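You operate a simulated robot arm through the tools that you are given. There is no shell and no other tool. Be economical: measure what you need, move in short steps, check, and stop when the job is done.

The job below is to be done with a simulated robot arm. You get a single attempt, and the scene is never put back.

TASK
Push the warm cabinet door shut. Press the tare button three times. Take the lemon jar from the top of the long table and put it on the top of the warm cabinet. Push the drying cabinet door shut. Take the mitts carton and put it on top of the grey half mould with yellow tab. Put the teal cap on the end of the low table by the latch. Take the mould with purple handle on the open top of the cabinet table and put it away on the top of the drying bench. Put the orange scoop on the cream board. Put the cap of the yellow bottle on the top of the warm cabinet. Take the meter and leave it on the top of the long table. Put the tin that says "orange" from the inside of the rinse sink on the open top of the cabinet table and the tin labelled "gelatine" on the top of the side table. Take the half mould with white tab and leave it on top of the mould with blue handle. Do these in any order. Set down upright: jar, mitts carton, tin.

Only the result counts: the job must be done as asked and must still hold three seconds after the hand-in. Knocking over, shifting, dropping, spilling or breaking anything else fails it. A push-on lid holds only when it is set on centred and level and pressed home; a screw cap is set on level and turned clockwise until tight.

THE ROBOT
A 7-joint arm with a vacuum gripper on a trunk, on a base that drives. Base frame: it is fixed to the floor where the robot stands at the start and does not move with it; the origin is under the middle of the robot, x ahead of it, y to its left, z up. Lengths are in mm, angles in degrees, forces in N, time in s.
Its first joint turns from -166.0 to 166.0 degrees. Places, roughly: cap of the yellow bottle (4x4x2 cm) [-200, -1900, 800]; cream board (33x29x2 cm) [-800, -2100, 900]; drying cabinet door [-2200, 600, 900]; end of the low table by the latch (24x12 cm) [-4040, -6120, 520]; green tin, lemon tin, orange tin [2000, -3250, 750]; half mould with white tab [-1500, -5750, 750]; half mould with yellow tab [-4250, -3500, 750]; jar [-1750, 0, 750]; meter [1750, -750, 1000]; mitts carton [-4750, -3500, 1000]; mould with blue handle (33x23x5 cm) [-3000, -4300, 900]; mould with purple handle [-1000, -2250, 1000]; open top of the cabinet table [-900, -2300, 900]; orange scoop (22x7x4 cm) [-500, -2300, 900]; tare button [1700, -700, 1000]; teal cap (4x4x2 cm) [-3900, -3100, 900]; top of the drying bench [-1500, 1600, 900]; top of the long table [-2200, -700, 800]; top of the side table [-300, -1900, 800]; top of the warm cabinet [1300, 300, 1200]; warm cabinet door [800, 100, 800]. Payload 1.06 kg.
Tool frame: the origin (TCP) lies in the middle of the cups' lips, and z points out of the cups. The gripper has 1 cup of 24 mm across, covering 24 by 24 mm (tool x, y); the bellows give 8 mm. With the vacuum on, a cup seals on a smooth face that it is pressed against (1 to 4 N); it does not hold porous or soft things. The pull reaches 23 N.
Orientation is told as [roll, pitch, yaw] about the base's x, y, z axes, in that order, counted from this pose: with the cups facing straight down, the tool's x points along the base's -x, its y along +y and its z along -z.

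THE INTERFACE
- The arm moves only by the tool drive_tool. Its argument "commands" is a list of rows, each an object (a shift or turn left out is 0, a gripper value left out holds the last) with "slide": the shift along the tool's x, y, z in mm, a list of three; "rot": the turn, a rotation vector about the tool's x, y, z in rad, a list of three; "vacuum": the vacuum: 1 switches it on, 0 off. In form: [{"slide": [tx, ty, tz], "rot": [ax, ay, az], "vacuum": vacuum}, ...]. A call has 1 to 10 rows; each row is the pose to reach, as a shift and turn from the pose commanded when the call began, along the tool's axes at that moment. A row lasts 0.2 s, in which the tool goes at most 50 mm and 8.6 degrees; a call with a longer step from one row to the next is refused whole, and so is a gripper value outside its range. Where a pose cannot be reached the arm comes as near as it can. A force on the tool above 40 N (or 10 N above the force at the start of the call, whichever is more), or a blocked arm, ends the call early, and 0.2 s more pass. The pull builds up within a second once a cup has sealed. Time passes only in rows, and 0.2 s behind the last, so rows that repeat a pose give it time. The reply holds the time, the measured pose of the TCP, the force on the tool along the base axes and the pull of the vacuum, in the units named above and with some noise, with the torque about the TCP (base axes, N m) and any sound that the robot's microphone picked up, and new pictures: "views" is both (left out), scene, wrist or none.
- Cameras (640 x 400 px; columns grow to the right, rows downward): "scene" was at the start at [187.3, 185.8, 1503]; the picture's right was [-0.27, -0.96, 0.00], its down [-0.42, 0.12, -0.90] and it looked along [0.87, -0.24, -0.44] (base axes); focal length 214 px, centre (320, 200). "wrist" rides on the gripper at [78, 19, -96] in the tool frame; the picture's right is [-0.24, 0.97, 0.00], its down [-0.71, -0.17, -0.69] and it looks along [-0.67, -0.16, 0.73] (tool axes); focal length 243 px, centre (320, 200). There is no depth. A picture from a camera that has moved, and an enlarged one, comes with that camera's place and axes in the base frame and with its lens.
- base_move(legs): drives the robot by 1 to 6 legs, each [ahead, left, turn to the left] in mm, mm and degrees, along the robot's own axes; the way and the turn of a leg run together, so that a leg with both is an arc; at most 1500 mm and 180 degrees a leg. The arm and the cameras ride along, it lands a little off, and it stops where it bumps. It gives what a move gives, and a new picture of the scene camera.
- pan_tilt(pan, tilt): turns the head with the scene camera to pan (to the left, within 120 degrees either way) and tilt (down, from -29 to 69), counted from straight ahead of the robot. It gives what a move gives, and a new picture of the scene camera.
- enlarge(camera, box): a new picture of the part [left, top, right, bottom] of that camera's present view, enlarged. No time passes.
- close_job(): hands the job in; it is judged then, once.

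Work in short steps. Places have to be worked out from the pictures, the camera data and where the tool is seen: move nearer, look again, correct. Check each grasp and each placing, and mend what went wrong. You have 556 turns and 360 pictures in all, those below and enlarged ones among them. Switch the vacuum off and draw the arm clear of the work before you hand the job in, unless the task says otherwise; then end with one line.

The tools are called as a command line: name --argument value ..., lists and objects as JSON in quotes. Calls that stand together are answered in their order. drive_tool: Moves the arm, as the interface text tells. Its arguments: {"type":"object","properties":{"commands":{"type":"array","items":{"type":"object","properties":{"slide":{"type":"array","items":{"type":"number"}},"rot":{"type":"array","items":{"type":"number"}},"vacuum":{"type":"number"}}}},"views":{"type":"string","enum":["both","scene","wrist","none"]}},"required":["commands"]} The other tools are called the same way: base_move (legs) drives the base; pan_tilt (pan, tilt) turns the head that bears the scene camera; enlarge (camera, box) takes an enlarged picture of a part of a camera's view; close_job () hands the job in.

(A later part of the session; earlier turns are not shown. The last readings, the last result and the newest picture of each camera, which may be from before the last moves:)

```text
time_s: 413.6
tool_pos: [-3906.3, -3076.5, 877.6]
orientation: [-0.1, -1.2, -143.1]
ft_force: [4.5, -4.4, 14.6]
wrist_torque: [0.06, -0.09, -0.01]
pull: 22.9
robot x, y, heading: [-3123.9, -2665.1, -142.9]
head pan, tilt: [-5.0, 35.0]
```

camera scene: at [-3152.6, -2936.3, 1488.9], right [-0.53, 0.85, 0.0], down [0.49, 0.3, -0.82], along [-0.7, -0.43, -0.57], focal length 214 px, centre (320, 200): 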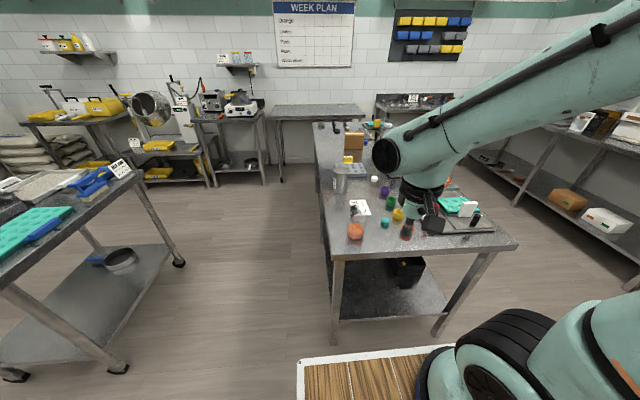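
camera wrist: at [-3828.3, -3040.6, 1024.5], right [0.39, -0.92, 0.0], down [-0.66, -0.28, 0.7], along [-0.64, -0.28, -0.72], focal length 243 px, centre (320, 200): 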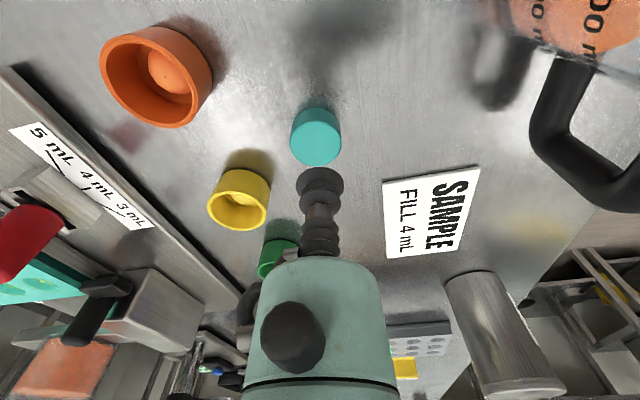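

Sealed. I lift the cap, draw in, and look left towards the low table.

drive_tool --commands '[{"slide": [0, 0, -20]}, {"slide": [0, 0, -65]}, {"slide": [0, 0, -110]}, {"slide": [0, 0, -155]}, {"slide": [0, 0, -200]}, {"slide": [30, 0, -235]}, {"slide": [70, 0, -260]}, {"slide": [115, 0, -270]}, {"slide": [160, 0, -280]}, {"slide": [205, 0, -290]}]' --views "none"

pan_tilt --pan 50 --tilt 20

```text
time_s: 415.8
tool_pos: [-3741.2, -2950.2, 1163.7]
orientation: [0.0, -1.1, -143.2]
ft_force: [0.6, -0.2, -1.0]
wrist_torque: [0.02, -0.11, 0.0]
pull: 22.7
robot x, y, heading: [-3122.4, -2663.1, -143.0]
head pan, tilt: [-5.0, 35.0]
```

```text
time_s: 417.0
tool_pos: [-3741.0, -2949.0, 1163.6]
orientation: [0.0, -0.9, -143.2]
ft_force: [0.0, -0.1, 0.3]
wrist_torque: [0.0, -0.06, 0.0]
pull: 23.2
robot x, y, heading: [-3122.0, -2664.5, -143.1]
head pan, tilt: [50.0, 20.0]
camera scene: at [-3082.9, -2982.6, 1512.7], right [-1.0, 0.05, 0.0], down [0.02, 0.34, -0.94], along [-0.05, -0.94, -0.34], focal length 214 px, centre (320, 200)
```

scene: 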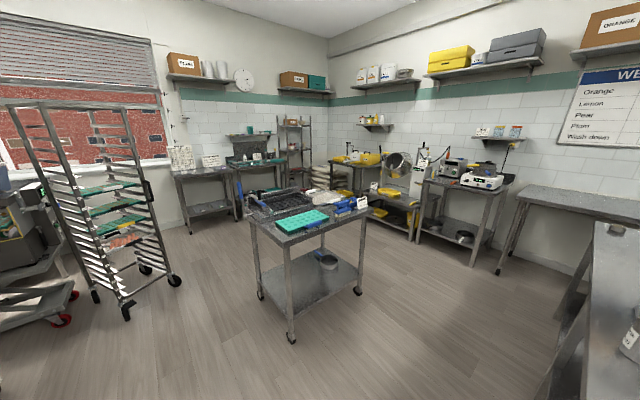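

The low table is near the yellow gear at the far wall. I drive between the bench and the blue-handle table, then left, keeping off the wall tables.

base_move --legs '[[0, 700, -1], [1300, 0, 0], [400, 0, 0], [0, 1350, 0]]'

pan_tilt --pan 0 --tilt 35

```text
time_s: 431.3
tool_pos: [-4537.7, -4736.1, 1164.1]
orientation: [0.0, -1.1, -143.6]
ft_force: [-0.2, -0.5, -0.4]
wrist_torque: [0.01, -0.11, 0.02]
pull: 22.9
robot x, y, heading: [-3917.7, -4451.9, -143.6]
head pan, tilt: [50.0, 20.0]
stopped in leg 4: the robot was blocked; the commanded pose is now the measured one
camera scene: at [-3880.5, -4775.8, 1512.7], right [-1.0, 0.06, 0.0], down [0.02, 0.34, -0.94], along [-0.06, -0.94, -0.34], focal length 214 px, centre (320, 200)
```

scene: 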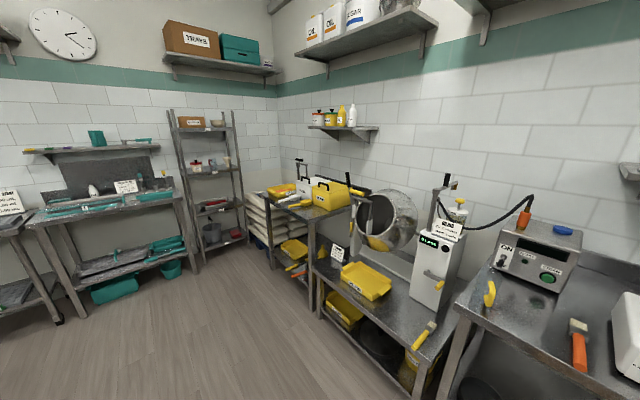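

```text
time_s: 432.5
tool_pos: [-4538.5, -4737.1, 1165.5]
orientation: [0.0, -1.1, -143.7]
ft_force: [-0.5, -0.5, -0.7]
wrist_torque: [-0.03, -0.07, 0.0]
pull: 23.1
robot x, y, heading: [-3918.6, -4454.7, -143.5]
head pan, tilt: [0.0, 35.0]
camera scene: at [-3945.6, -4735.2, 1488.9], right [-0.59, 0.8, 0.0], down [0.46, 0.34, -0.82], along [-0.66, -0.49, -0.57], focal length 214 px, centre (320, 200)
```

scene: 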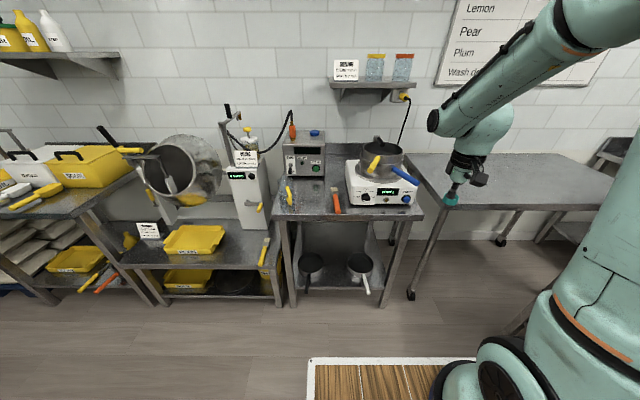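

The move was blocked, probably by the blue-handle table's corner at my rear left. I look there.

pan_tilt --pan 115 --tilt 40

```text
time_s: 434.4
tool_pos: [-4537.7, -4736.5, 1165.9]
orientation: [0.1, -1.1, -143.5]
ft_force: [0.7, -0.7, 0.2]
wrist_torque: [0.01, -0.05, -0.01]
pull: 22.9
robot x, y, heading: [-3917.3, -4455.6, -143.7]
head pan, tilt: [115.0, 40.0]
camera scene: at [-3800.1, -4723.6, 1481.3], right [-0.48, -0.88, 0.0], down [-0.56, 0.31, -0.77], along [0.67, -0.37, -0.64], focal length 214 px, centre (320, 200)
```

scene: 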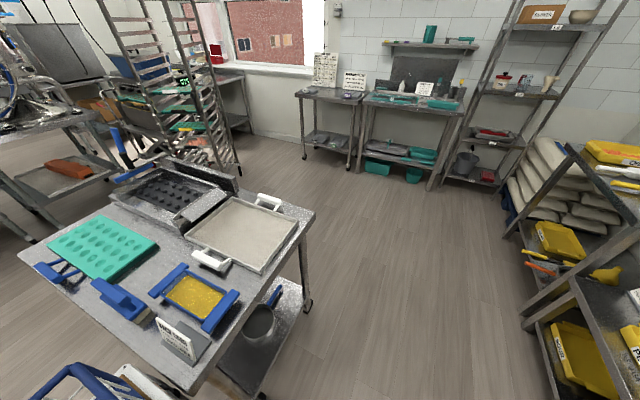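

Everything on the table still stands; the basket's corner met the table's corner. I draw the arm in and up, step away to the right, go ahead past the table and then left.

drive_tool --commands '[{"slide": [40, 0, -25]}, {"slide": [80, 0, -50]}, {"slide": [120, 0, -75]}, {"slide": [160, 0, -100]}, {"slide": [200, 0, -120]}]' --views "none"

base_move --legs '[[0, -80, 0], [420, 0, 0], [0, 1200, 0]]'

pan_tilt --pan 0 --tilt 40

```text
time_s: 435.6
tool_pos: [-4375.1, -4617.7, 1279.5]
orientation: [0.0, -1.0, -143.7]
ft_force: [-0.3, -0.9, 0.0]
wrist_torque: [0.0, -0.1, -0.01]
pull: 22.7
robot x, y, heading: [-3916.5, -4449.8, -143.6]
head pan, tilt: [115.0, 40.0]
```

```text
time_s: 444.6
tool_pos: [-4038.6, -5770.5, 1279.6]
orientation: [0.0, -1.1, -143.0]
ft_force: [0.8, -0.4, -1.0]
wrist_torque: [-0.02, -0.11, 0.03]
pull: 23.0
robot x, y, heading: [-3584.0, -5603.2, -143.5]
head pan, tilt: [115.0, 40.0]
camera scene: at [-3463.0, -5869.8, 1481.3], right [-0.47, -0.88, 0.0], down [-0.57, 0.3, -0.77], along [0.68, -0.36, -0.64], focal length 214 px, centre (320, 200)
```

scene: 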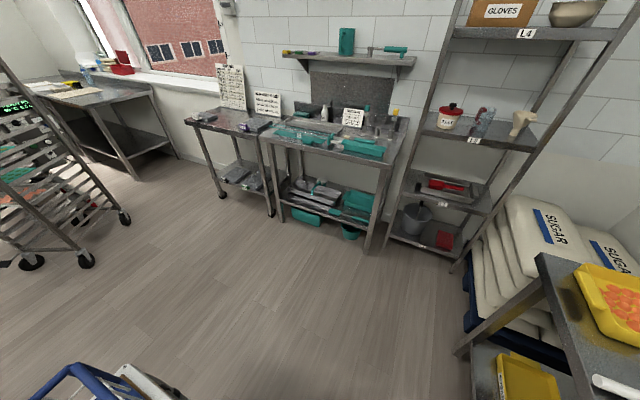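

```text
time_s: 446.5
tool_pos: [-4039.0, -5768.6, 1280.9]
orientation: [0.0, -1.1, -143.1]
ft_force: [-0.6, 1.2, 0.3]
wrist_torque: [-0.02, -0.04, 0.04]
pull: 22.9
robot x, y, heading: [-3584.2, -5603.8, -142.9]
head pan, tilt: [0.0, 40.0]
camera scene: at [-3606.0, -5880.9, 1481.3], right [-0.6, 0.8, 0.0], down [0.51, 0.39, -0.77], along [-0.61, -0.46, -0.64], focal length 214 px, centre (320, 200)
```

scene: 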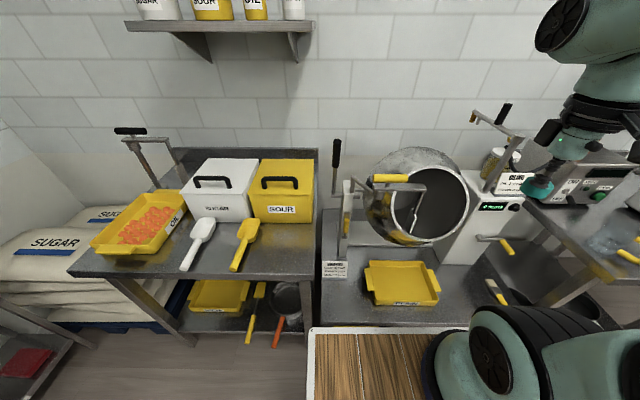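

The low table carries the drum machine and a yellow tray; the given place projects to about pixel (335,292), left of the tray and in front of a small sign. I enlarge.

enlarge --camera "scene" --box '[300, 130, 480, 340]'

```text
1.90 times, centred on (390, 235) of scene
camera zoom: at [-3606.0, -5880.9, 1481.3], right [-0.6, 0.8, 0.0], down [0.51, 0.39, -0.77], along [-0.61, -0.46, -0.64], focal length 408 px, centre (187, 133)
```

zoom: 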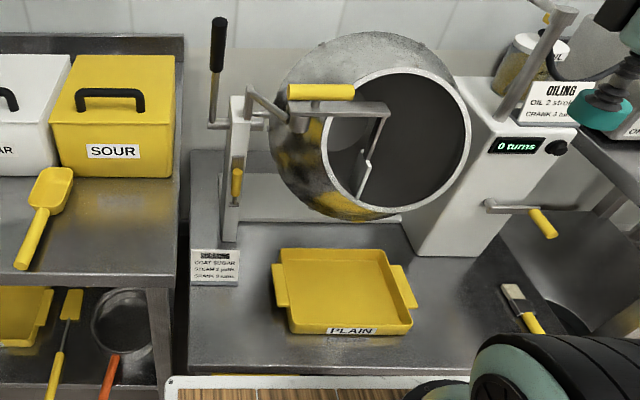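

The spot in front of the sign, left of the tray and next to the latch post, is at about (-4020,-6096). I move over it at height and look before descending.

drive_tool --commands '[{"slide": [-26, 39, 0]}, {"slide": [-52, 78, 0]}, {"slide": [-78, 117, 0]}, {"slide": [-103, 156, 0]}, {"slide": [-129, 195, 0]}, {"slide": [-155, 234, 0]}, {"slide": [-181, 273, 0]}, {"slide": [-181, 273, 48]}, {"slide": [-181, 273, 96]}, {"slide": [-181, 273, 144]}]' --views "none"

drive_tool --commands '[{"slide": [0, 0, 48]}, {"slide": [0, 0, 96]}, {"slide": [0, 0, 144]}, {"slide": [0, 0, 192]}, {"slide": [0, 0, 240]}]' --views "both"

```text
time_s: 448.7
tool_pos: [-4021.1, -6099.4, 1139.7]
orientation: [0.0, -1.3, -143.1]
ft_force: [-0.6, 0.3, 0.5]
wrist_torque: [-0.02, -0.05, -0.02]
pull: 22.4
robot x, y, heading: [-3580.8, -5602.1, -142.9]
head pan, tilt: [0.0, 40.0]
```

```text
time_s: 449.9
tool_pos: [-4026.1, -6098.1, 898.7]
orientation: [0.1, -1.1, -143.2]
ft_force: [0.3, -0.1, 0.3]
wrist_torque: [0.0, -0.07, 0.03]
pull: 22.9
robot x, y, heading: [-3583.2, -5602.1, -143.3]
head pan, tilt: [0.0, 40.0]
camera scene: at [-3605.9, -5880.4, 1481.4], right [-0.6, 0.8, 0.0], down [0.51, 0.39, -0.77], along [-0.61, -0.46, -0.64], focal length 214 px, centre (320, 200)
camera wrist: at [-3949.2, -6065.1, 994.0], right [0.4, -0.92, 0.0], down [-0.66, -0.28, 0.7], along [-0.64, -0.28, -0.71], focal length 243 px, centre (320, 200)
```

scene: 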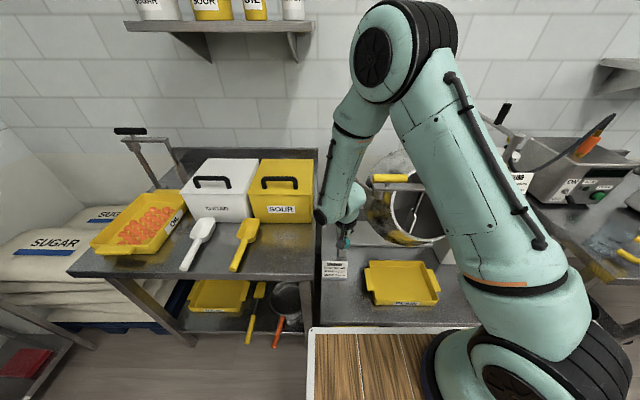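
wrist: 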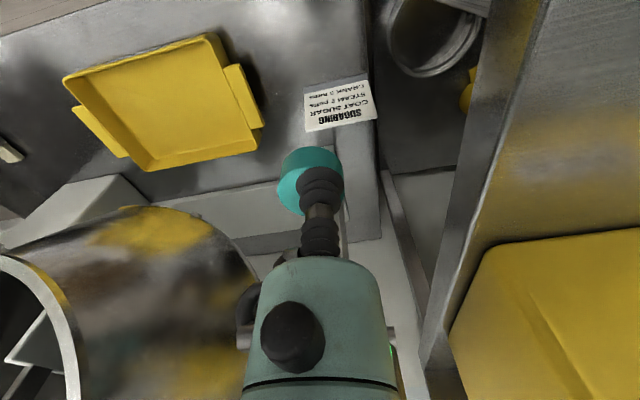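

The landing point is free, with clearance to the tray, sign and left table. I descend.

drive_tool --commands '[{"slide": [-2, 4, 48]}, {"slide": [-4, 8, 96]}, {"slide": [-4, 8, 144]}, {"slide": [-4, 8, 192]}, {"slide": [-4, 8, 240]}, {"slide": [-4, 8, 280]}, {"slide": [-4, 8, 310]}]' --views "wrist"

```text
time_s: 451.5
tool_pos: [-4042.3, -6102.4, 593.6]
orientation: [-0.3, -1.4, -143.9]
ft_force: [0.3, 0.1, -0.4]
wrist_torque: [0.01, -0.07, 0.0]
pull: 23.1
robot x, y, heading: [-3587.0, -5601.8, -143.0]
head pan, tilt: [0.0, 40.0]
camera wrist: at [-3965.6, -6070.5, 687.3], right [0.38, -0.92, 0.0], down [-0.66, -0.27, 0.7], along [-0.65, -0.27, -0.71], focal length 243 px, centre (320, 200)
```

wrist: 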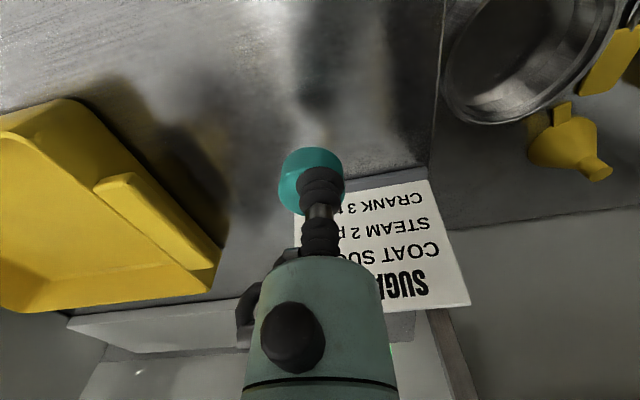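

I pull 20 mm back from the sign and lower on to contact.

drive_tool --commands '[{"slide": [20, 0, 10]}, {"slide": [20, 0, 25]}, {"slide": [20, 0, 33]}, {"slide": [20, 0, 38]}, {"slide": [20, 0, 43]}, {"slide": [20, 0, 48]}, {"slide": [20, 0, 53]}, {"slide": [20, 0, 58]}, {"slide": [20, 0, 63]}, {"slide": [20, 0, 68]}]' --views "wrist"

```text
time_s: 453.6
tool_pos: [-4036.1, -6091.7, 530.0]
orientation: [-0.3, -1.4, -144.5]
ft_force: [8.7, 6.5, 44.6]
wrist_torque: [0.0, 0.08, -0.01]
pull: 22.4
robot x, y, heading: [-3589.3, -5603.1, -144.0]
head pan, tilt: [0.0, 40.0]
stopped in row 10: the force on the tool passed its limit (the readings are from after the stop); the commanded pose is now the measured one
camera wrist: at [-3956.2, -6060.3, 624.0], right [0.37, -0.93, 0.0], down [-0.66, -0.26, 0.7], along [-0.65, -0.26, -0.71], focal length 243 px, centre (320, 200)
```

wrist: 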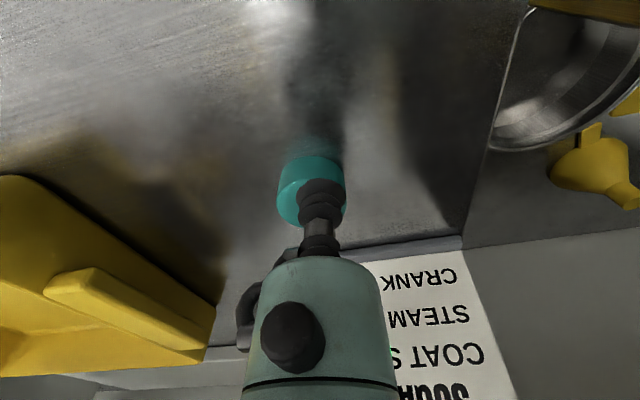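

The cap is down. I ease off, release and rise straight up.

drive_tool --commands '[{"slide": [0, 0, -5]}, {"slide": [0, 0, -7], "vacuum": 0}, {"slide": [0, 0, -7]}, {"slide": [0, 0, -7]}, {"slide": [0, 0, -8]}, {"slide": [0, 0, -20]}, {"slide": [0, 0, -50]}, {"slide": [0, 0, -95]}]' --views "wrist"

```text
time_s: 455.4
tool_pos: [-4034.9, -6090.6, 617.2]
orientation: [-0.6, -1.0, -144.6]
ft_force: [0.3, -0.2, -0.4]
wrist_torque: [0.05, -0.04, 0.0]
pull: 0.0
robot x, y, heading: [-3591.9, -5601.8, -143.8]
head pan, tilt: [0.0, 40.0]
camera wrist: at [-3957.0, -6059.9, 712.0], right [0.37, -0.93, -0.01], down [-0.66, -0.27, 0.7], along [-0.65, -0.26, -0.71], focal length 243 px, centre (320, 200)
```

wrist: 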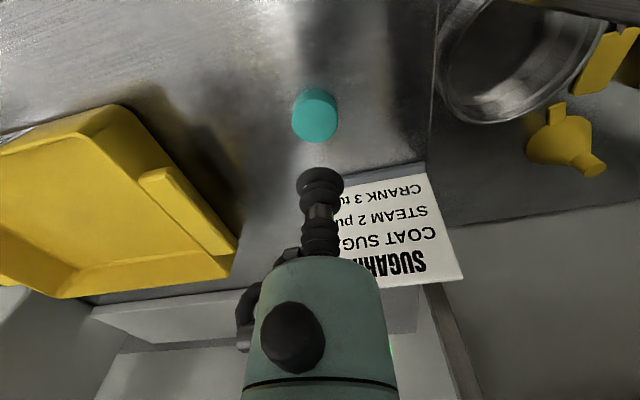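

The teal cap lies on the low table's end by the latch. Next the half mould with the white tab on the table at the window wall. I raise the arm and drive there.

drive_tool --commands '[{"slide": [0, 0, -49]}, {"slide": [0, 0, -98]}, {"slide": [0, 0, -147]}, {"slide": [0, 0, -196]}, {"slide": [0, 0, -245]}, {"slide": [0, 0, -294]}, {"slide": [0, 0, -343]}, {"slide": [0, 0, -392]}, {"slide": [0, 0, -441]}, {"slide": [0, 0, -490]}]' --views "none"

drive_tool --commands '[{"slide": [30, 0, -35]}, {"slide": [60, 0, -70]}, {"slide": [95, 0, -100]}, {"slide": [130, 0, -110]}]' --views "none"

base_move --legs '[[-200, 400, 0], [-100, 100, 0], [0, 0, 90], [0, 1200, 0]]'

pan_tilt --pan 10 --tilt 35

```text
time_s: 457.6
tool_pos: [-4018.7, -6091.0, 1110.4]
orientation: [-0.3, -1.3, -144.4]
ft_force: [0.4, 0.0, 0.0]
wrist_torque: [0.03, -0.01, -0.02]
pull: 0.0
robot x, y, heading: [-3589.0, -5606.2, -143.8]
head pan, tilt: [0.0, 40.0]
```

```text
time_s: 458.6
tool_pos: [-3916.3, -6016.0, 1218.1]
orientation: [-0.3, -1.3, -144.4]
ft_force: [0.5, -0.7, -0.5]
wrist_torque: [0.02, -0.04, 0.05]
pull: 0.0
robot x, y, heading: [-3589.6, -5605.0, -144.0]
head pan, tilt: [0.0, 40.0]
```

```text
time_s: 471.6
tool_pos: [-1689.2, -5492.4, 1218.9]
orientation: [-0.3, -1.3, -56.0]
ft_force: [-0.1, 0.3, 0.2]
wrist_torque: [0.0, -0.03, -0.01]
pull: 0.0
robot x, y, heading: [-2092.4, -5157.6, -55.4]
head pan, tilt: [0.0, 40.0]
camera scene: at [-1816.0, -5186.4, 1481.3], right [-0.82, -0.57, 0.0], down [-0.36, 0.53, -0.77], along [0.43, -0.63, -0.64], focal length 214 px, centre (320, 200)
```

scene: 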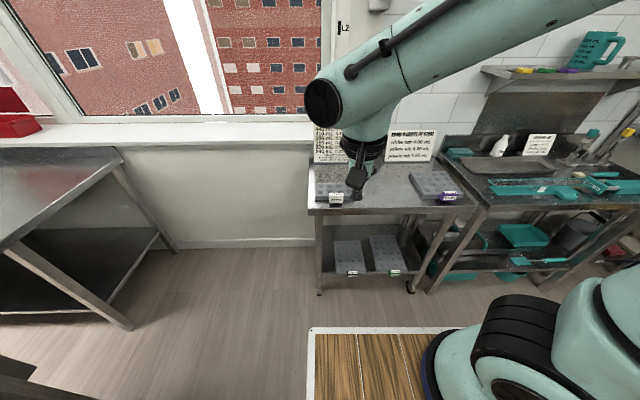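

```text
time_s: 472.3
tool_pos: [-1689.4, -5491.8, 1218.1]
orientation: [-0.3, -1.3, -56.0]
ft_force: [-0.1, -0.1, -0.4]
wrist_torque: [-0.02, 0.02, -0.02]
pull: 0.0
robot x, y, heading: [-2093.0, -5158.2, -55.4]
head pan, tilt: [10.0, 35.0]
camera scene: at [-1802.5, -5179.2, 1488.9], right [-0.71, -0.7, 0.0], down [-0.4, 0.41, -0.82], along [0.57, -0.58, -0.57], focal length 214 px, centre (320, 200)
```

scene: 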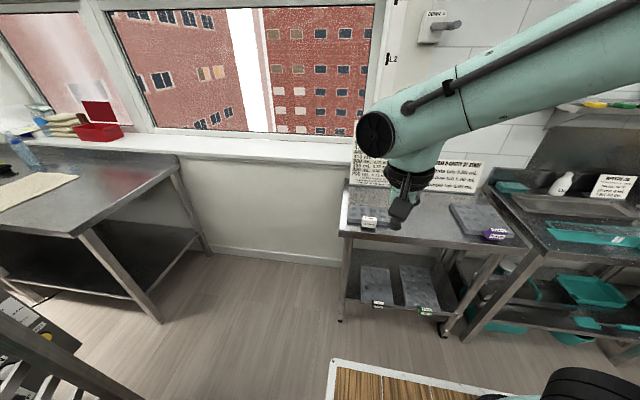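

Half moulds with coloured tabs lie on this table. I enlarge to pick out the white tab.

enlarge --camera "scene" --box '[330, 170, 540, 330]'

```text
2.50 times, centred on (435, 250) of scene
camera zoom: at [-1802.5, -5179.2, 1488.9], right [-0.71, -0.7, 0.0], down [-0.4, 0.41, -0.82], along [0.57, -0.58, -0.57], focal length 536 px, centre (32, 75)
```

zoom: 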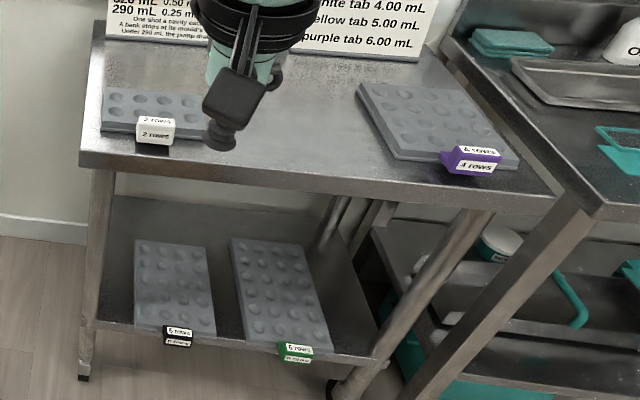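

The "2 rows" half mould with the white tab is on the top left, near (-1430,-5880). I move closer and put the wrist camera over it.

base_move --legs '[[270, 100, 0]]'

pan_tilt --pan 0 --tilt 50

```text
time_s: 474.3
tool_pos: [-1451.7, -5656.6, 1219.0]
orientation: [-0.2, -1.4, -55.6]
ft_force: [0.6, -0.4, -0.4]
wrist_torque: [0.0, 0.04, -0.02]
pull: 0.2
robot x, y, heading: [-1854.8, -5321.2, -55.4]
head pan, tilt: [10.0, 35.0]
camera scene: at [-1566.2, -5344.4, 1488.9], right [-0.71, -0.71, 0.0], down [-0.41, 0.41, -0.82], along [0.58, -0.58, -0.57], focal length 214 px, centre (320, 200)
```

scene: 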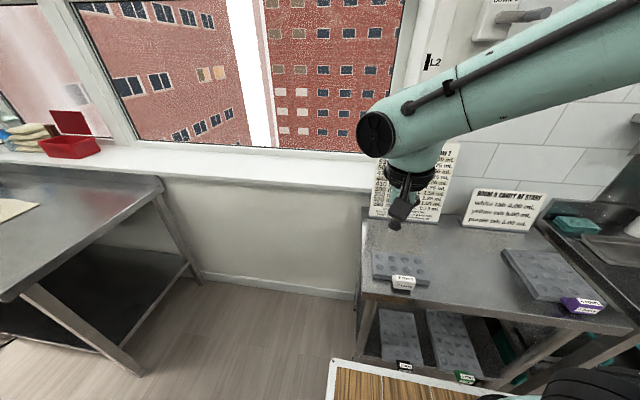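

```text
time_s: 475.0
tool_pos: [-1451.9, -5656.0, 1218.0]
orientation: [-0.2, -1.3, -55.5]
ft_force: [-0.3, -1.3, -0.4]
wrist_torque: [0.0, 0.0, 0.01]
pull: 0.0
robot x, y, heading: [-1852.4, -5320.0, -55.1]
head pan, tilt: [0.0, 50.0]
camera scene: at [-1584.3, -5345.2, 1467.2], right [-0.82, -0.57, 0.0], down [-0.44, 0.63, -0.64], along [0.37, -0.53, -0.77], focal length 214 px, centre (320, 200)
```

scene: 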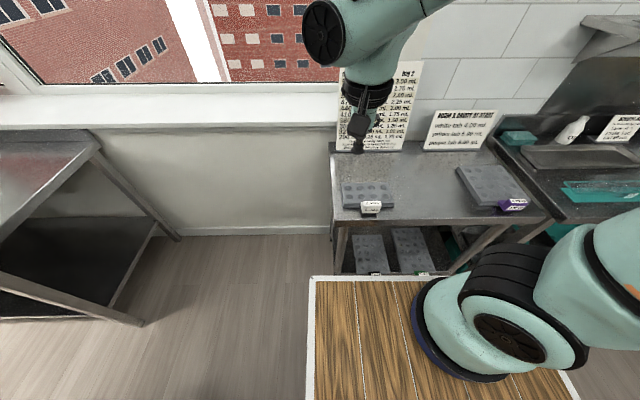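

It is at about (-1418,-5888,852). I go above it at z 1050.

drive_tool --commands '[{"slide": [-34, -18, 30]}, {"slide": [-69, -37, 60]}, {"slide": [-103, -55, 90]}, {"slide": [-138, -74, 120]}, {"slide": [-172, -92, 150]}, {"slide": [-172, -92, 170]}]' --views "none"

enlarge --camera "wrist" --box '[200, 0, 440, 200]'

```text
time_s: 476.4
tool_pos: [-1430.1, -5854.1, 1051.4]
orientation: [-0.3, -1.4, -55.6]
ft_force: [0.0, 0.2, 0.0]
wrist_torque: [-0.02, 0.01, 0.02]
pull: 0.2
robot x, y, heading: [-1857.1, -5322.3, -54.9]
head pan, tilt: [0.0, 50.0]
```

```text
2.00 times, centred on (320, 100) of wrist
camera zoom: at [-1458.7, -5777.3, 1146.2], right [0.93, 0.36, 0.0], down [0.25, -0.67, 0.7], along [0.25, -0.66, -0.71], focal length 485 px, centre (320, 400)
```

zoom: 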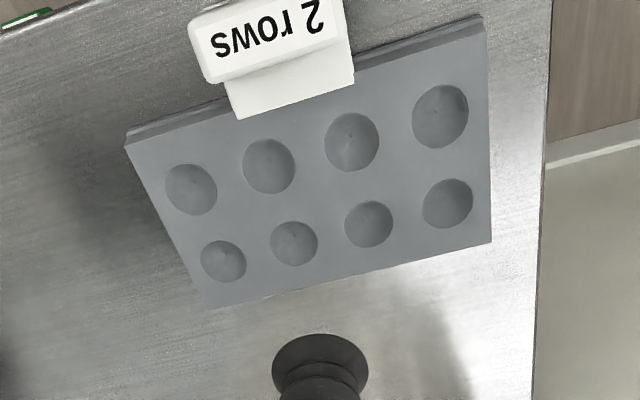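

The central gap between the four middle cavities is at about (-1417,-5885). I move there and descend to z 900.

drive_tool --commands '[{"slide": [-16, -3, 45]}, {"slide": [-33, -7, 90]}, {"slide": [-33, -7, 130]}, {"slide": [-33, -7, 150]}]' --views "wrist"

```text
time_s: 477.4
tool_pos: [-1414.5, -5890.3, 902.9]
orientation: [-0.3, -1.3, -55.7]
ft_force: [0.2, 0.0, 0.5]
wrist_torque: [-0.01, 0.02, -0.02]
pull: 0.1
robot x, y, heading: [-1858.8, -5319.4, -55.2]
head pan, tilt: [0.0, 50.0]
camera wrist: at [-1442.5, -5812.2, 997.3], right [0.93, 0.36, 0.0], down [0.25, -0.67, 0.7], along [0.25, -0.66, -0.71], focal length 243 px, centre (320, 200)
```

wrist: 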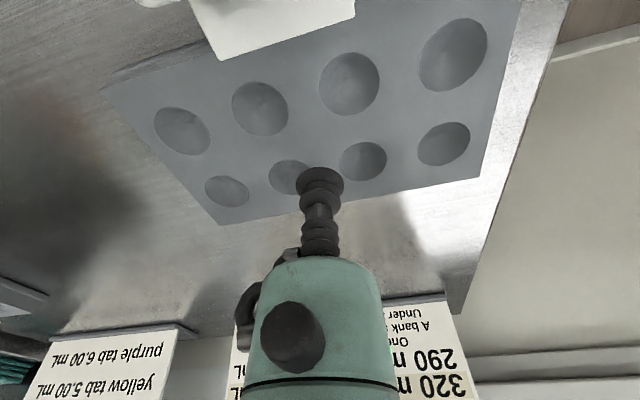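

The cup is aimed at the gap's centre. I descend and seal.

drive_tool --commands '[{"slide": [0, 0, 25], "vacuum": 1}, {"slide": [0, 0, 40]}, {"slide": [0, 0, 46]}, {"slide": [0, 0, 50]}, {"slide": [0, 0, 54]}, {"slide": [0, 0, 57]}, {"slide": [0, 0, 57]}, {"slide": [0, 0, 57]}]' --views "none"

```text
time_s: 478.0
tool_pos: [-1412.7, -5892.1, 872.7]
orientation: [-0.3, -1.6, -55.7]
ft_force: [-3.9, 6.3, 29.3]
wrist_torque: [0.0, -0.02, -0.04]
pull: 23.0
robot x, y, heading: [-1856.7, -5320.5, -55.2]
head pan, tilt: [0.0, 50.0]
stopped in row 2: the force on the tool passed its limit (the readings are from after the stop); the commanded pose is now the measured one
```

Sealed at z 875. I lift and level the tool at the same time.

drive_tool --commands '[{"slide": [0, 0, -10]}, {"slide": [0, 0, -30], "rot": [-0.005, 0.025, 0]}, {"slide": [0, 0, -75], "rot": [-0.005, 0.025, 0]}, {"slide": [0, 0, -120], "rot": [-0.005, 0.025, 0]}, {"slide": [0, 0, -165], "rot": [-0.005, 0.025, 0]}, {"slide": [0, 0, -210], "rot": [-0.005, 0.025, 0]}, {"slide": [30, 0, -245], "rot": [-0.005, 0.025, 0]}, {"slide": [65, 0, -275], "rot": [-0.005, 0.025, 0]}, {"slide": [105, 0, -300], "rot": [-0.005, 0.025, 0]}, {"slide": [145, 0, -320], "rot": [-0.005, 0.025, 0]}]' --views "wrist"

```text
time_s: 480.2
tool_pos: [-1498.1, -5765.1, 1185.5]
orientation: [-0.1, 0.0, -55.6]
ft_force: [0.6, -0.9, -2.0]
wrist_torque: [0.01, 0.03, -0.01]
pull: 22.8
robot x, y, heading: [-1860.0, -5326.4, -55.1]
head pan, tilt: [0.0, 50.0]
camera wrist: at [-1526.4, -5688.7, 1282.6], right [0.93, 0.36, 0.0], down [0.26, -0.68, 0.68], along [0.24, -0.64, -0.73], focal length 243 px, centre (320, 200)
```

wrist: 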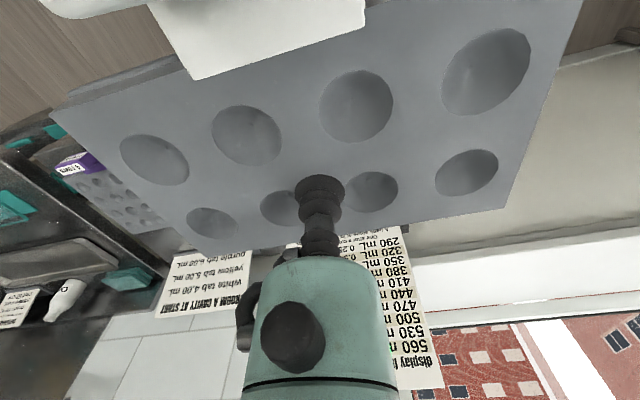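

The half mould is held (about 2 N). It goes on the teal mould with the blue handle, best reached from the aisle beside the end bench. I retrace the way I came, round the table's west end.

base_move --legs '[[-250, 0, 1], [0, -1350, 0], [-1400, 0, 0], [-560, 0, 0]]'

pan_tilt --pan 60 --tilt 35

```text
time_s: 497.9
tool_pos: [-3886.2, -4730.5, 1186.8]
orientation: [0.2, 0.0, -54.6]
ft_force: [0.3, 0.7, -1.1]
wrist_torque: [0.01, -0.04, 0.01]
pull: 22.5
robot x, y, heading: [-4251.9, -4294.0, -54.0]
head pan, tilt: [0.0, 50.0]
camera scene: at [-3978.9, -4313.0, 1467.2], right [-0.81, -0.59, 0.0], down [-0.45, 0.62, -0.64], along [0.38, -0.52, -0.77], focal length 214 px, centre (320, 200)
```

scene: 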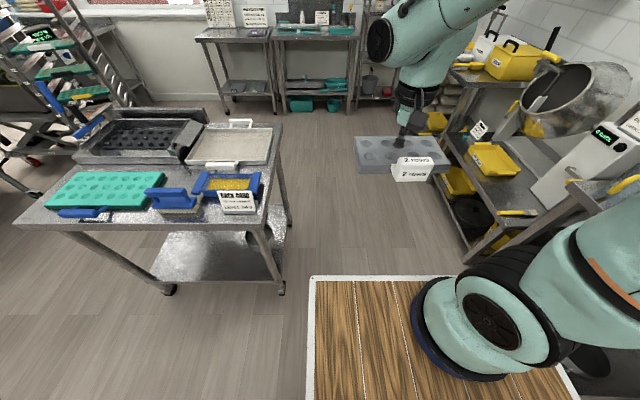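

```text
time_s: 499.1
tool_pos: [-3886.0, -4731.1, 1185.8]
orientation: [0.1, -0.1, -54.6]
ft_force: [0.0, -0.7, -1.3]
wrist_torque: [0.04, -0.04, 0.01]
pull: 22.8
robot x, y, heading: [-4252.3, -4291.7, -54.3]
head pan, tilt: [60.0, 35.0]
camera scene: at [-3936.5, -4241.6, 1488.9], right [0.1, -0.99, 0.0], down [-0.57, -0.06, -0.82], along [0.81, 0.08, -0.57], focal length 214 px, centre (320, 200)
```

scene: 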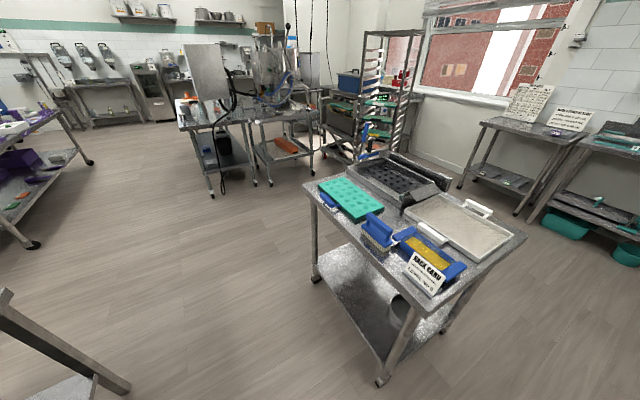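

The blue-handle mould is at about (-3080,-4295). I drive 880 mm left along the aisle and look at it.

base_move --legs '[[0, 880, 0]]'

pan_tilt --pan 0 --tilt 45

```text
time_s: 503.9
tool_pos: [-3161.0, -4208.9, 1186.4]
orientation: [0.1, -0.1, -55.0]
ft_force: [0.8, 0.2, -2.1]
wrist_torque: [0.0, -0.04, -0.01]
pull: 22.7
robot x, y, heading: [-3524.4, -3770.1, -54.5]
head pan, tilt: [60.0, 35.0]
camera scene: at [-3208.8, -3720.0, 1488.9], right [0.1, -1.0, 0.0], down [-0.57, -0.06, -0.82], along [0.82, 0.08, -0.57], focal length 214 px, centre (320, 200)
```

scene: 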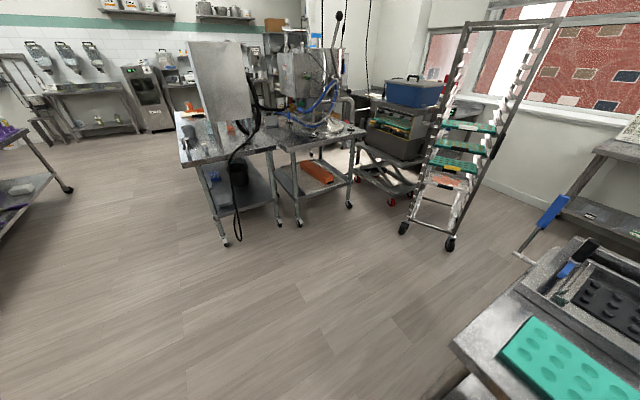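

```text
time_s: 505.2
tool_pos: [-3162.4, -4210.3, 1186.5]
orientation: [0.1, 0.0, -55.1]
ft_force: [-0.9, -0.2, -1.8]
wrist_torque: [0.0, 0.0, 0.02]
pull: 23.2
robot x, y, heading: [-3525.8, -3766.8, -54.5]
head pan, tilt: [0.0, 45.0]
camera scene: at [-3249.1, -3794.6, 1474.1], right [-0.81, -0.58, 0.0], down [-0.41, 0.57, -0.71], along [0.41, -0.57, -0.71], focal length 214 px, centre (320, 200)
```

scene: 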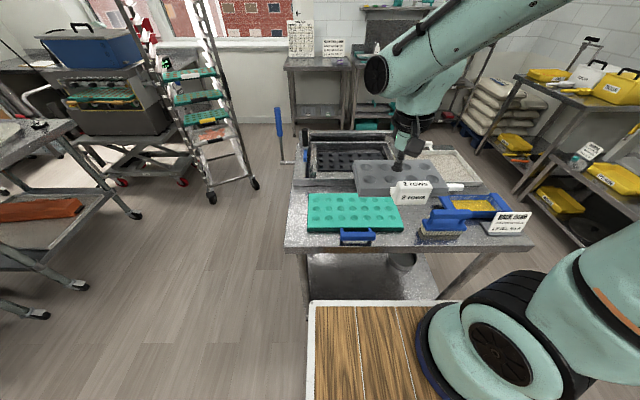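

The teal mould's centre is at about (-3047,-4270). I bring the half mould over it and lower to z 1010.

drive_tool --commands '[{"slide": [-38, 20, 0]}, {"slide": [-77, 40, 0]}, {"slide": [-115, 60, 0]}, {"slide": [-115, 60, 48]}, {"slide": [-115, 60, 96]}, {"slide": [-115, 60, 144]}, {"slide": [-115, 60, 176]}]' --views "both"

```text
time_s: 506.8
tool_pos: [-3046.8, -4271.2, 1013.8]
orientation: [0.1, 0.0, -55.0]
ft_force: [-0.5, -0.6, -0.3]
wrist_torque: [0.0, -0.04, -0.01]
pull: 22.6
robot x, y, heading: [-3526.0, -3771.8, -54.3]
head pan, tilt: [0.0, 45.0]
camera scene: at [-3249.5, -3794.5, 1474.1], right [-0.81, -0.58, 0.0], down [-0.41, 0.58, -0.71], along [0.41, -0.58, -0.71], focal length 214 px, centre (320, 200)
camera wrist: at [-3075.3, -4194.2, 1109.2], right [0.93, 0.37, 0.0], down [0.26, -0.68, 0.69], along [0.25, -0.64, -0.73], focal length 243 px, centre (320, 200)
```

scene: 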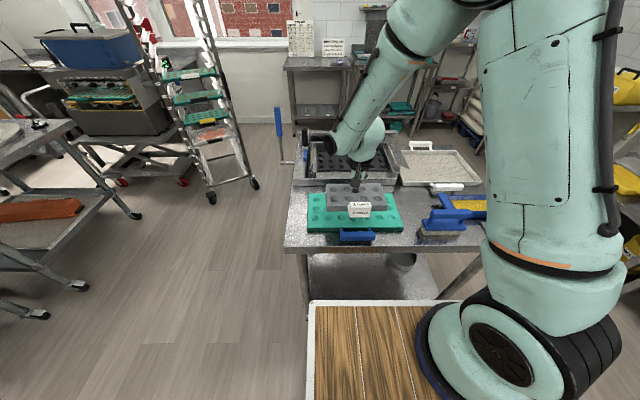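
wrist: 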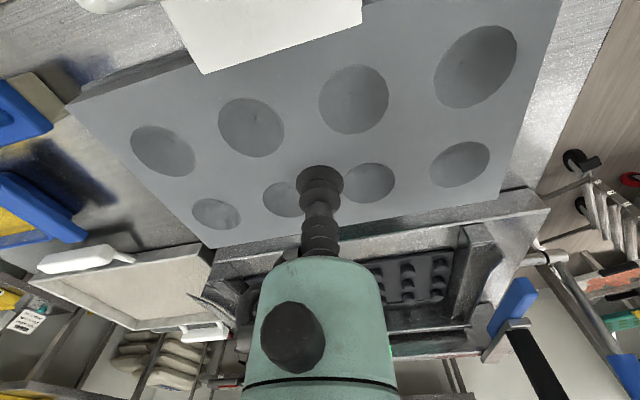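

Well centred above the teal mould. I lower to contact.

drive_tool --commands '[{"slide": [0, 0, 30]}, {"slide": [0, 0, 55]}, {"slide": [0, 0, 63]}, {"slide": [0, 0, 68]}, {"slide": [0, 0, 73]}, {"slide": [0, 0, 78]}, {"slide": [0, 0, 83]}, {"slide": [0, 0, 88]}, {"slide": [0, 0, 93]}, {"slide": [0, 0, 98]}]' --views "both"

```text
time_s: 508.9
tool_pos: [-3044.8, -4270.8, 917.3]
orientation: [0.2, -0.4, -55.0]
ft_force: [-6.3, 3.7, 22.2]
wrist_torque: [0.02, 0.0, 0.02]
pull: 22.6
robot x, y, heading: [-3521.3, -3771.1, -54.5]
head pan, tilt: [0.0, 45.0]
stopped in row 10: the force on the tool passed its limit (the readings are from after the stop); the commanded pose is now the measured one
camera scene: at [-3250.0, -3794.0, 1474.2], right [-0.81, -0.58, 0.0], down [-0.41, 0.57, -0.71], along [0.41, -0.58, -0.71], focal length 214 px, centre (320, 200)
camera wrist: at [-3074.1, -4194.6, 1013.5], right [0.93, 0.37, 0.0], down [0.26, -0.68, 0.69], along [0.25, -0.64, -0.72], focal length 243 px, centre (320, 200)
```

scene: 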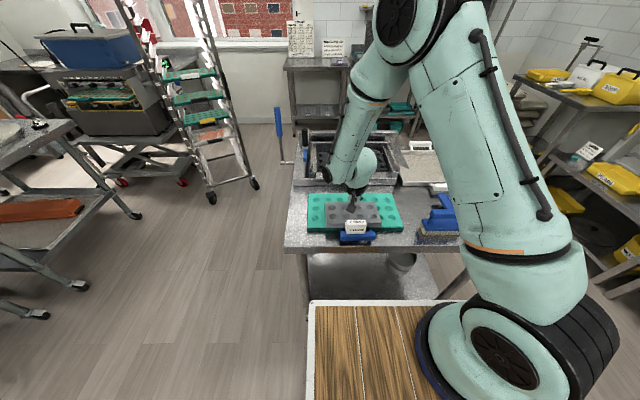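
wrist: 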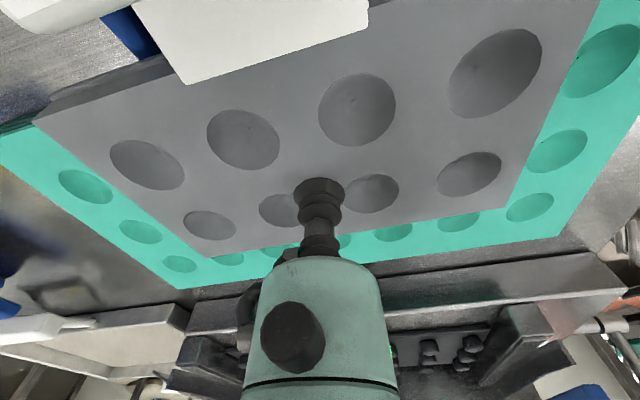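

It rests on the mould but biased to the near side. I lift 20 mm, shift it 20 mm further and set it down again.

drive_tool --commands '[{"slide": [0, 0, -12]}, {"slide": [0, 0, -24]}, {"slide": [-10, 0, -24]}, {"slide": [-20, 0, -24]}, {"slide": [-20, 0, -14]}, {"slide": [-20, 0, -8]}, {"slide": [-20, 0, -4]}, {"slide": [-20, 0, -2]}, {"slide": [-20, 0, 0]}]' --views "none"

drive_tool --commands '[{"slide": [0, 0, -3]}, {"slide": [0, 0, -3], "vacuum": 0}, {"slide": [0, 0, -3]}, {"slide": [0, 0, -3]}, {"slide": [0, 0, -4]}, {"slide": [0, 0, -15]}, {"slide": [0, 0, -60]}, {"slide": [0, 0, -105]}]' --views "both"

```text
time_s: 510.9
tool_pos: [-3032.8, -4286.3, 917.4]
orientation: [0.1, -0.3, -54.9]
ft_force: [-3.6, 4.0, 8.1]
wrist_torque: [-0.21, -0.14, 0.02]
pull: 23.3
robot x, y, heading: [-3524.7, -3772.9, -54.6]
head pan, tilt: [0.0, 45.0]
```

```text
time_s: 512.7
tool_pos: [-3032.5, -4288.3, 1023.0]
orientation: [0.1, -0.4, -55.0]
ft_force: [0.1, 0.3, -0.5]
wrist_torque: [-0.01, 0.01, 0.01]
pull: 0.0
robot x, y, heading: [-3523.8, -3768.7, -54.4]
head pan, tilt: [0.0, 45.0]
camera scene: at [-3248.8, -3795.0, 1474.0], right [-0.81, -0.58, 0.0], down [-0.41, 0.58, -0.71], along [0.41, -0.57, -0.71], focal length 214 px, centre (320, 200)
camera wrist: at [-3060.4, -4212.6, 1118.1], right [0.93, 0.37, 0.0], down [0.26, -0.68, 0.69], along [0.25, -0.64, -0.73], focal length 243 px, centre (320, 200)
```

scene: 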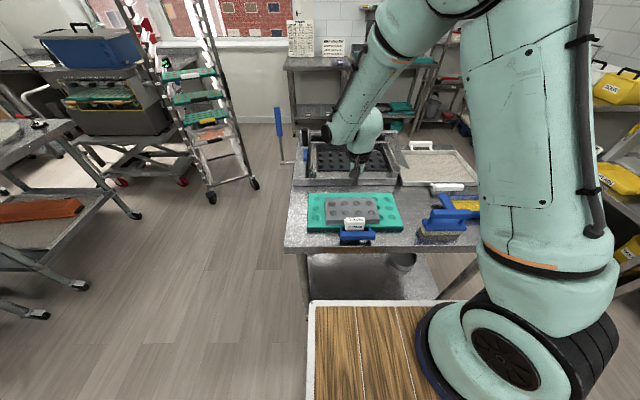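
wrist: 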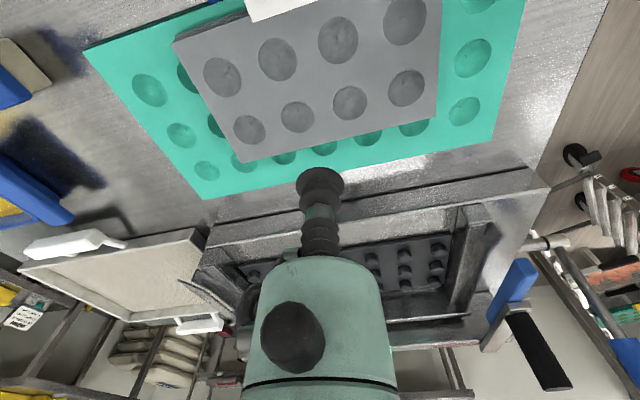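

I enlarge to check that it lies flat.

enlarge --camera "scene" --box '[290, 170, 420, 260]'

```text
4.44 times, centred on (355, 215) of scene
camera zoom: at [-3248.8, -3795.0, 1474.0], right [-0.81, -0.58, 0.0], down [-0.41, 0.58, -0.71], along [0.41, -0.57, -0.71], focal length 953 px, centre (164, 133)
```

zoom: 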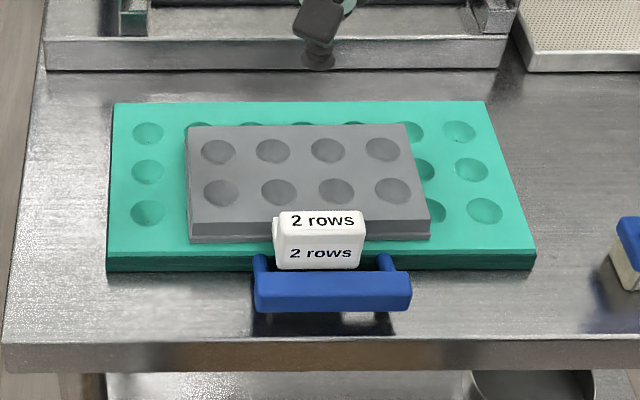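

The half mould lies flat. Last, the mitts carton on the end bench behind me: I raise and retract the arm, move west in the aisle, and turn to face the bench.

drive_tool --commands '[{"slide": [10, 0, -45]}, {"slide": [20, 0, -90]}, {"slide": [50, 0, -125]}, {"slide": [85, 0, -155]}, {"slide": [120, 0, -185]}, {"slide": [155, 0, -210]}]' --views "none"

base_move --legs '[[0, -830, 0], [90, 0, 0], [0, 0, 180], [60, -200, 0]]'

pan_tilt --pan 0 --tilt 40

```text
time_s: 514.1
tool_pos: [-3123.8, -4159.0, 1232.7]
orientation: [0.1, -0.3, -55.0]
ft_force: [0.5, -0.7, -0.4]
wrist_torque: [0.02, 0.05, -0.05]
pull: 0.2
robot x, y, heading: [-3522.1, -3771.2, -54.5]
head pan, tilt: [0.0, 45.0]
```

```text
time_s: 527.8
tool_pos: [-4400.3, -3758.7, 1233.6]
orientation: [0.1, -0.2, 123.5]
ft_force: [0.1, 0.1, 0.1]
wrist_torque: [-0.02, -0.01, -0.01]
pull: 0.2
robot x, y, heading: [-4010.1, -4157.6, 123.8]
head pan, tilt: [0.0, 45.0]
camera scene: at [-4286.6, -4125.6, 1474.1], right [0.83, 0.56, 0.0], down [0.4, -0.59, -0.71], along [-0.4, 0.59, -0.71], focal length 214 px, centre (320, 200)
```

scene: 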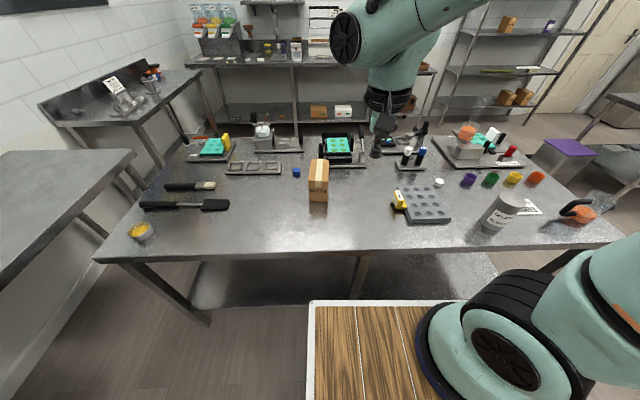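

```text
time_s: 528.5
tool_pos: [-4399.2, -3759.6, 1232.8]
orientation: [0.1, -0.3, 123.5]
ft_force: [-0.1, -0.1, 0.0]
wrist_torque: [0.01, -0.04, -0.01]
pull: 0.0
robot x, y, heading: [-4011.3, -4160.1, 124.1]
head pan, tilt: [0.0, 40.0]
camera scene: at [-4288.7, -4122.6, 1481.3], right [0.83, 0.56, 0.0], down [0.36, -0.53, -0.77], along [-0.43, 0.63, -0.64], focal length 214 px, centre (320, 200)
```

scene: 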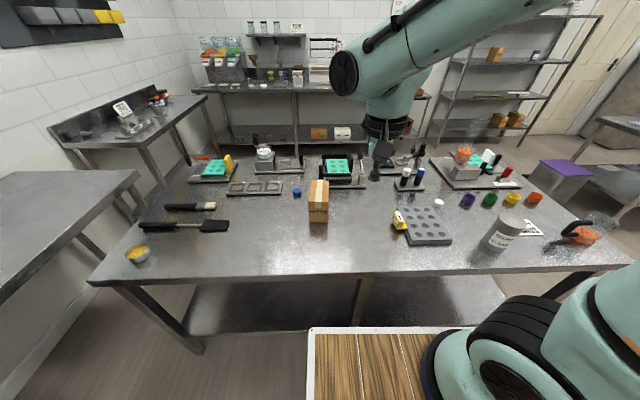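

The carton stands at about (-4650,-3600), and the grey half mould with the yellow tab at its right. I enlarge both.

enlarge --camera "scene" --box '[280, 160, 470, 270]'

```text
3.37 times, centred on (375, 215) of scene
camera zoom: at [-4288.7, -4122.6, 1481.3], right [0.83, 0.56, 0.0], down [0.36, -0.53, -0.77], along [-0.43, 0.63, -0.64], focal length 722 px, centre (135, 150)
```

zoom: 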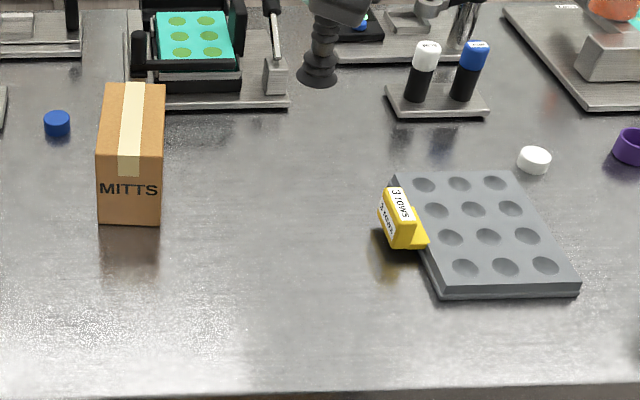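

The carton has a strip of tape along its top, the smooth place to grip. I bring the wrist camera over it.

drive_tool --commands '[{"slide": [-42, 20, 10]}, {"slide": [-84, 40, 20]}, {"slide": [-126, 60, 30]}, {"slide": [-168, 80, 40]}, {"slide": [-210, 100, 50]}, {"slide": [-245, 121, 60]}]' --views "none"

enlarge --camera "wrist" --box '[220, 20, 420, 200]'

```text
time_s: 529.9
tool_pos: [-4633.4, -3618.9, 1175.3]
orientation: [0.2, -0.4, 123.5]
ft_force: [0.1, -0.4, 0.1]
wrist_torque: [-0.01, 0.05, -0.04]
pull: 0.1
robot x, y, heading: [-4006.2, -4160.5, 123.6]
head pan, tilt: [0.0, 40.0]
```

```text
2.22 times, centred on (320, 110) of wrist
camera zoom: at [-4604.3, -3694.8, 1270.8], right [-0.94, -0.34, 0.0], down [-0.24, 0.68, 0.69], along [-0.24, 0.65, -0.72], focal length 539 px, centre (320, 400)
```

zoom: 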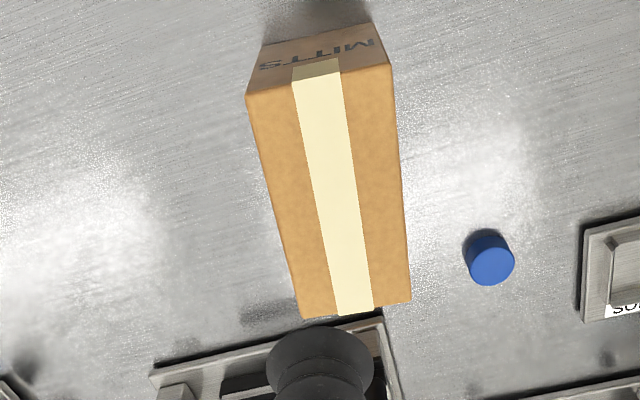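

The tape's centre is at about (-4648,-3601) with the top at z 998. I move there and descend to z 1040.

drive_tool --commands '[{"slide": [-12, 1, 45]}, {"slide": [-24, 2, 90]}, {"slide": [-24, 2, 133]}]' --views "none"

enlarge --camera "wrist" --box '[200, 60, 440, 240]'

```text
time_s: 530.7
tool_pos: [-4650.9, -3600.4, 1042.1]
orientation: [0.1, -0.3, 123.5]
ft_force: [0.1, 0.3, -0.5]
wrist_torque: [0.0, 0.05, -0.02]
pull: 0.1
robot x, y, heading: [-4008.4, -4161.3, 124.2]
head pan, tilt: [0.0, 40.0]
```

```text
2.22 times, centred on (320, 150) of wrist
camera zoom: at [-4620.7, -3675.9, 1138.8], right [-0.94, -0.34, 0.0], down [-0.24, 0.68, 0.69], along [-0.24, 0.65, -0.72], focal length 539 px, centre (320, 311)
```

zoom: 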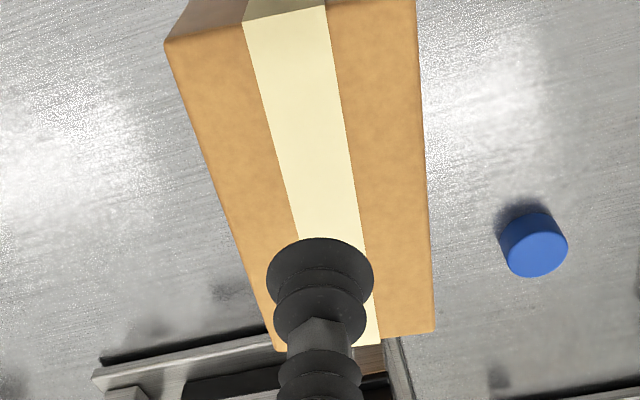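

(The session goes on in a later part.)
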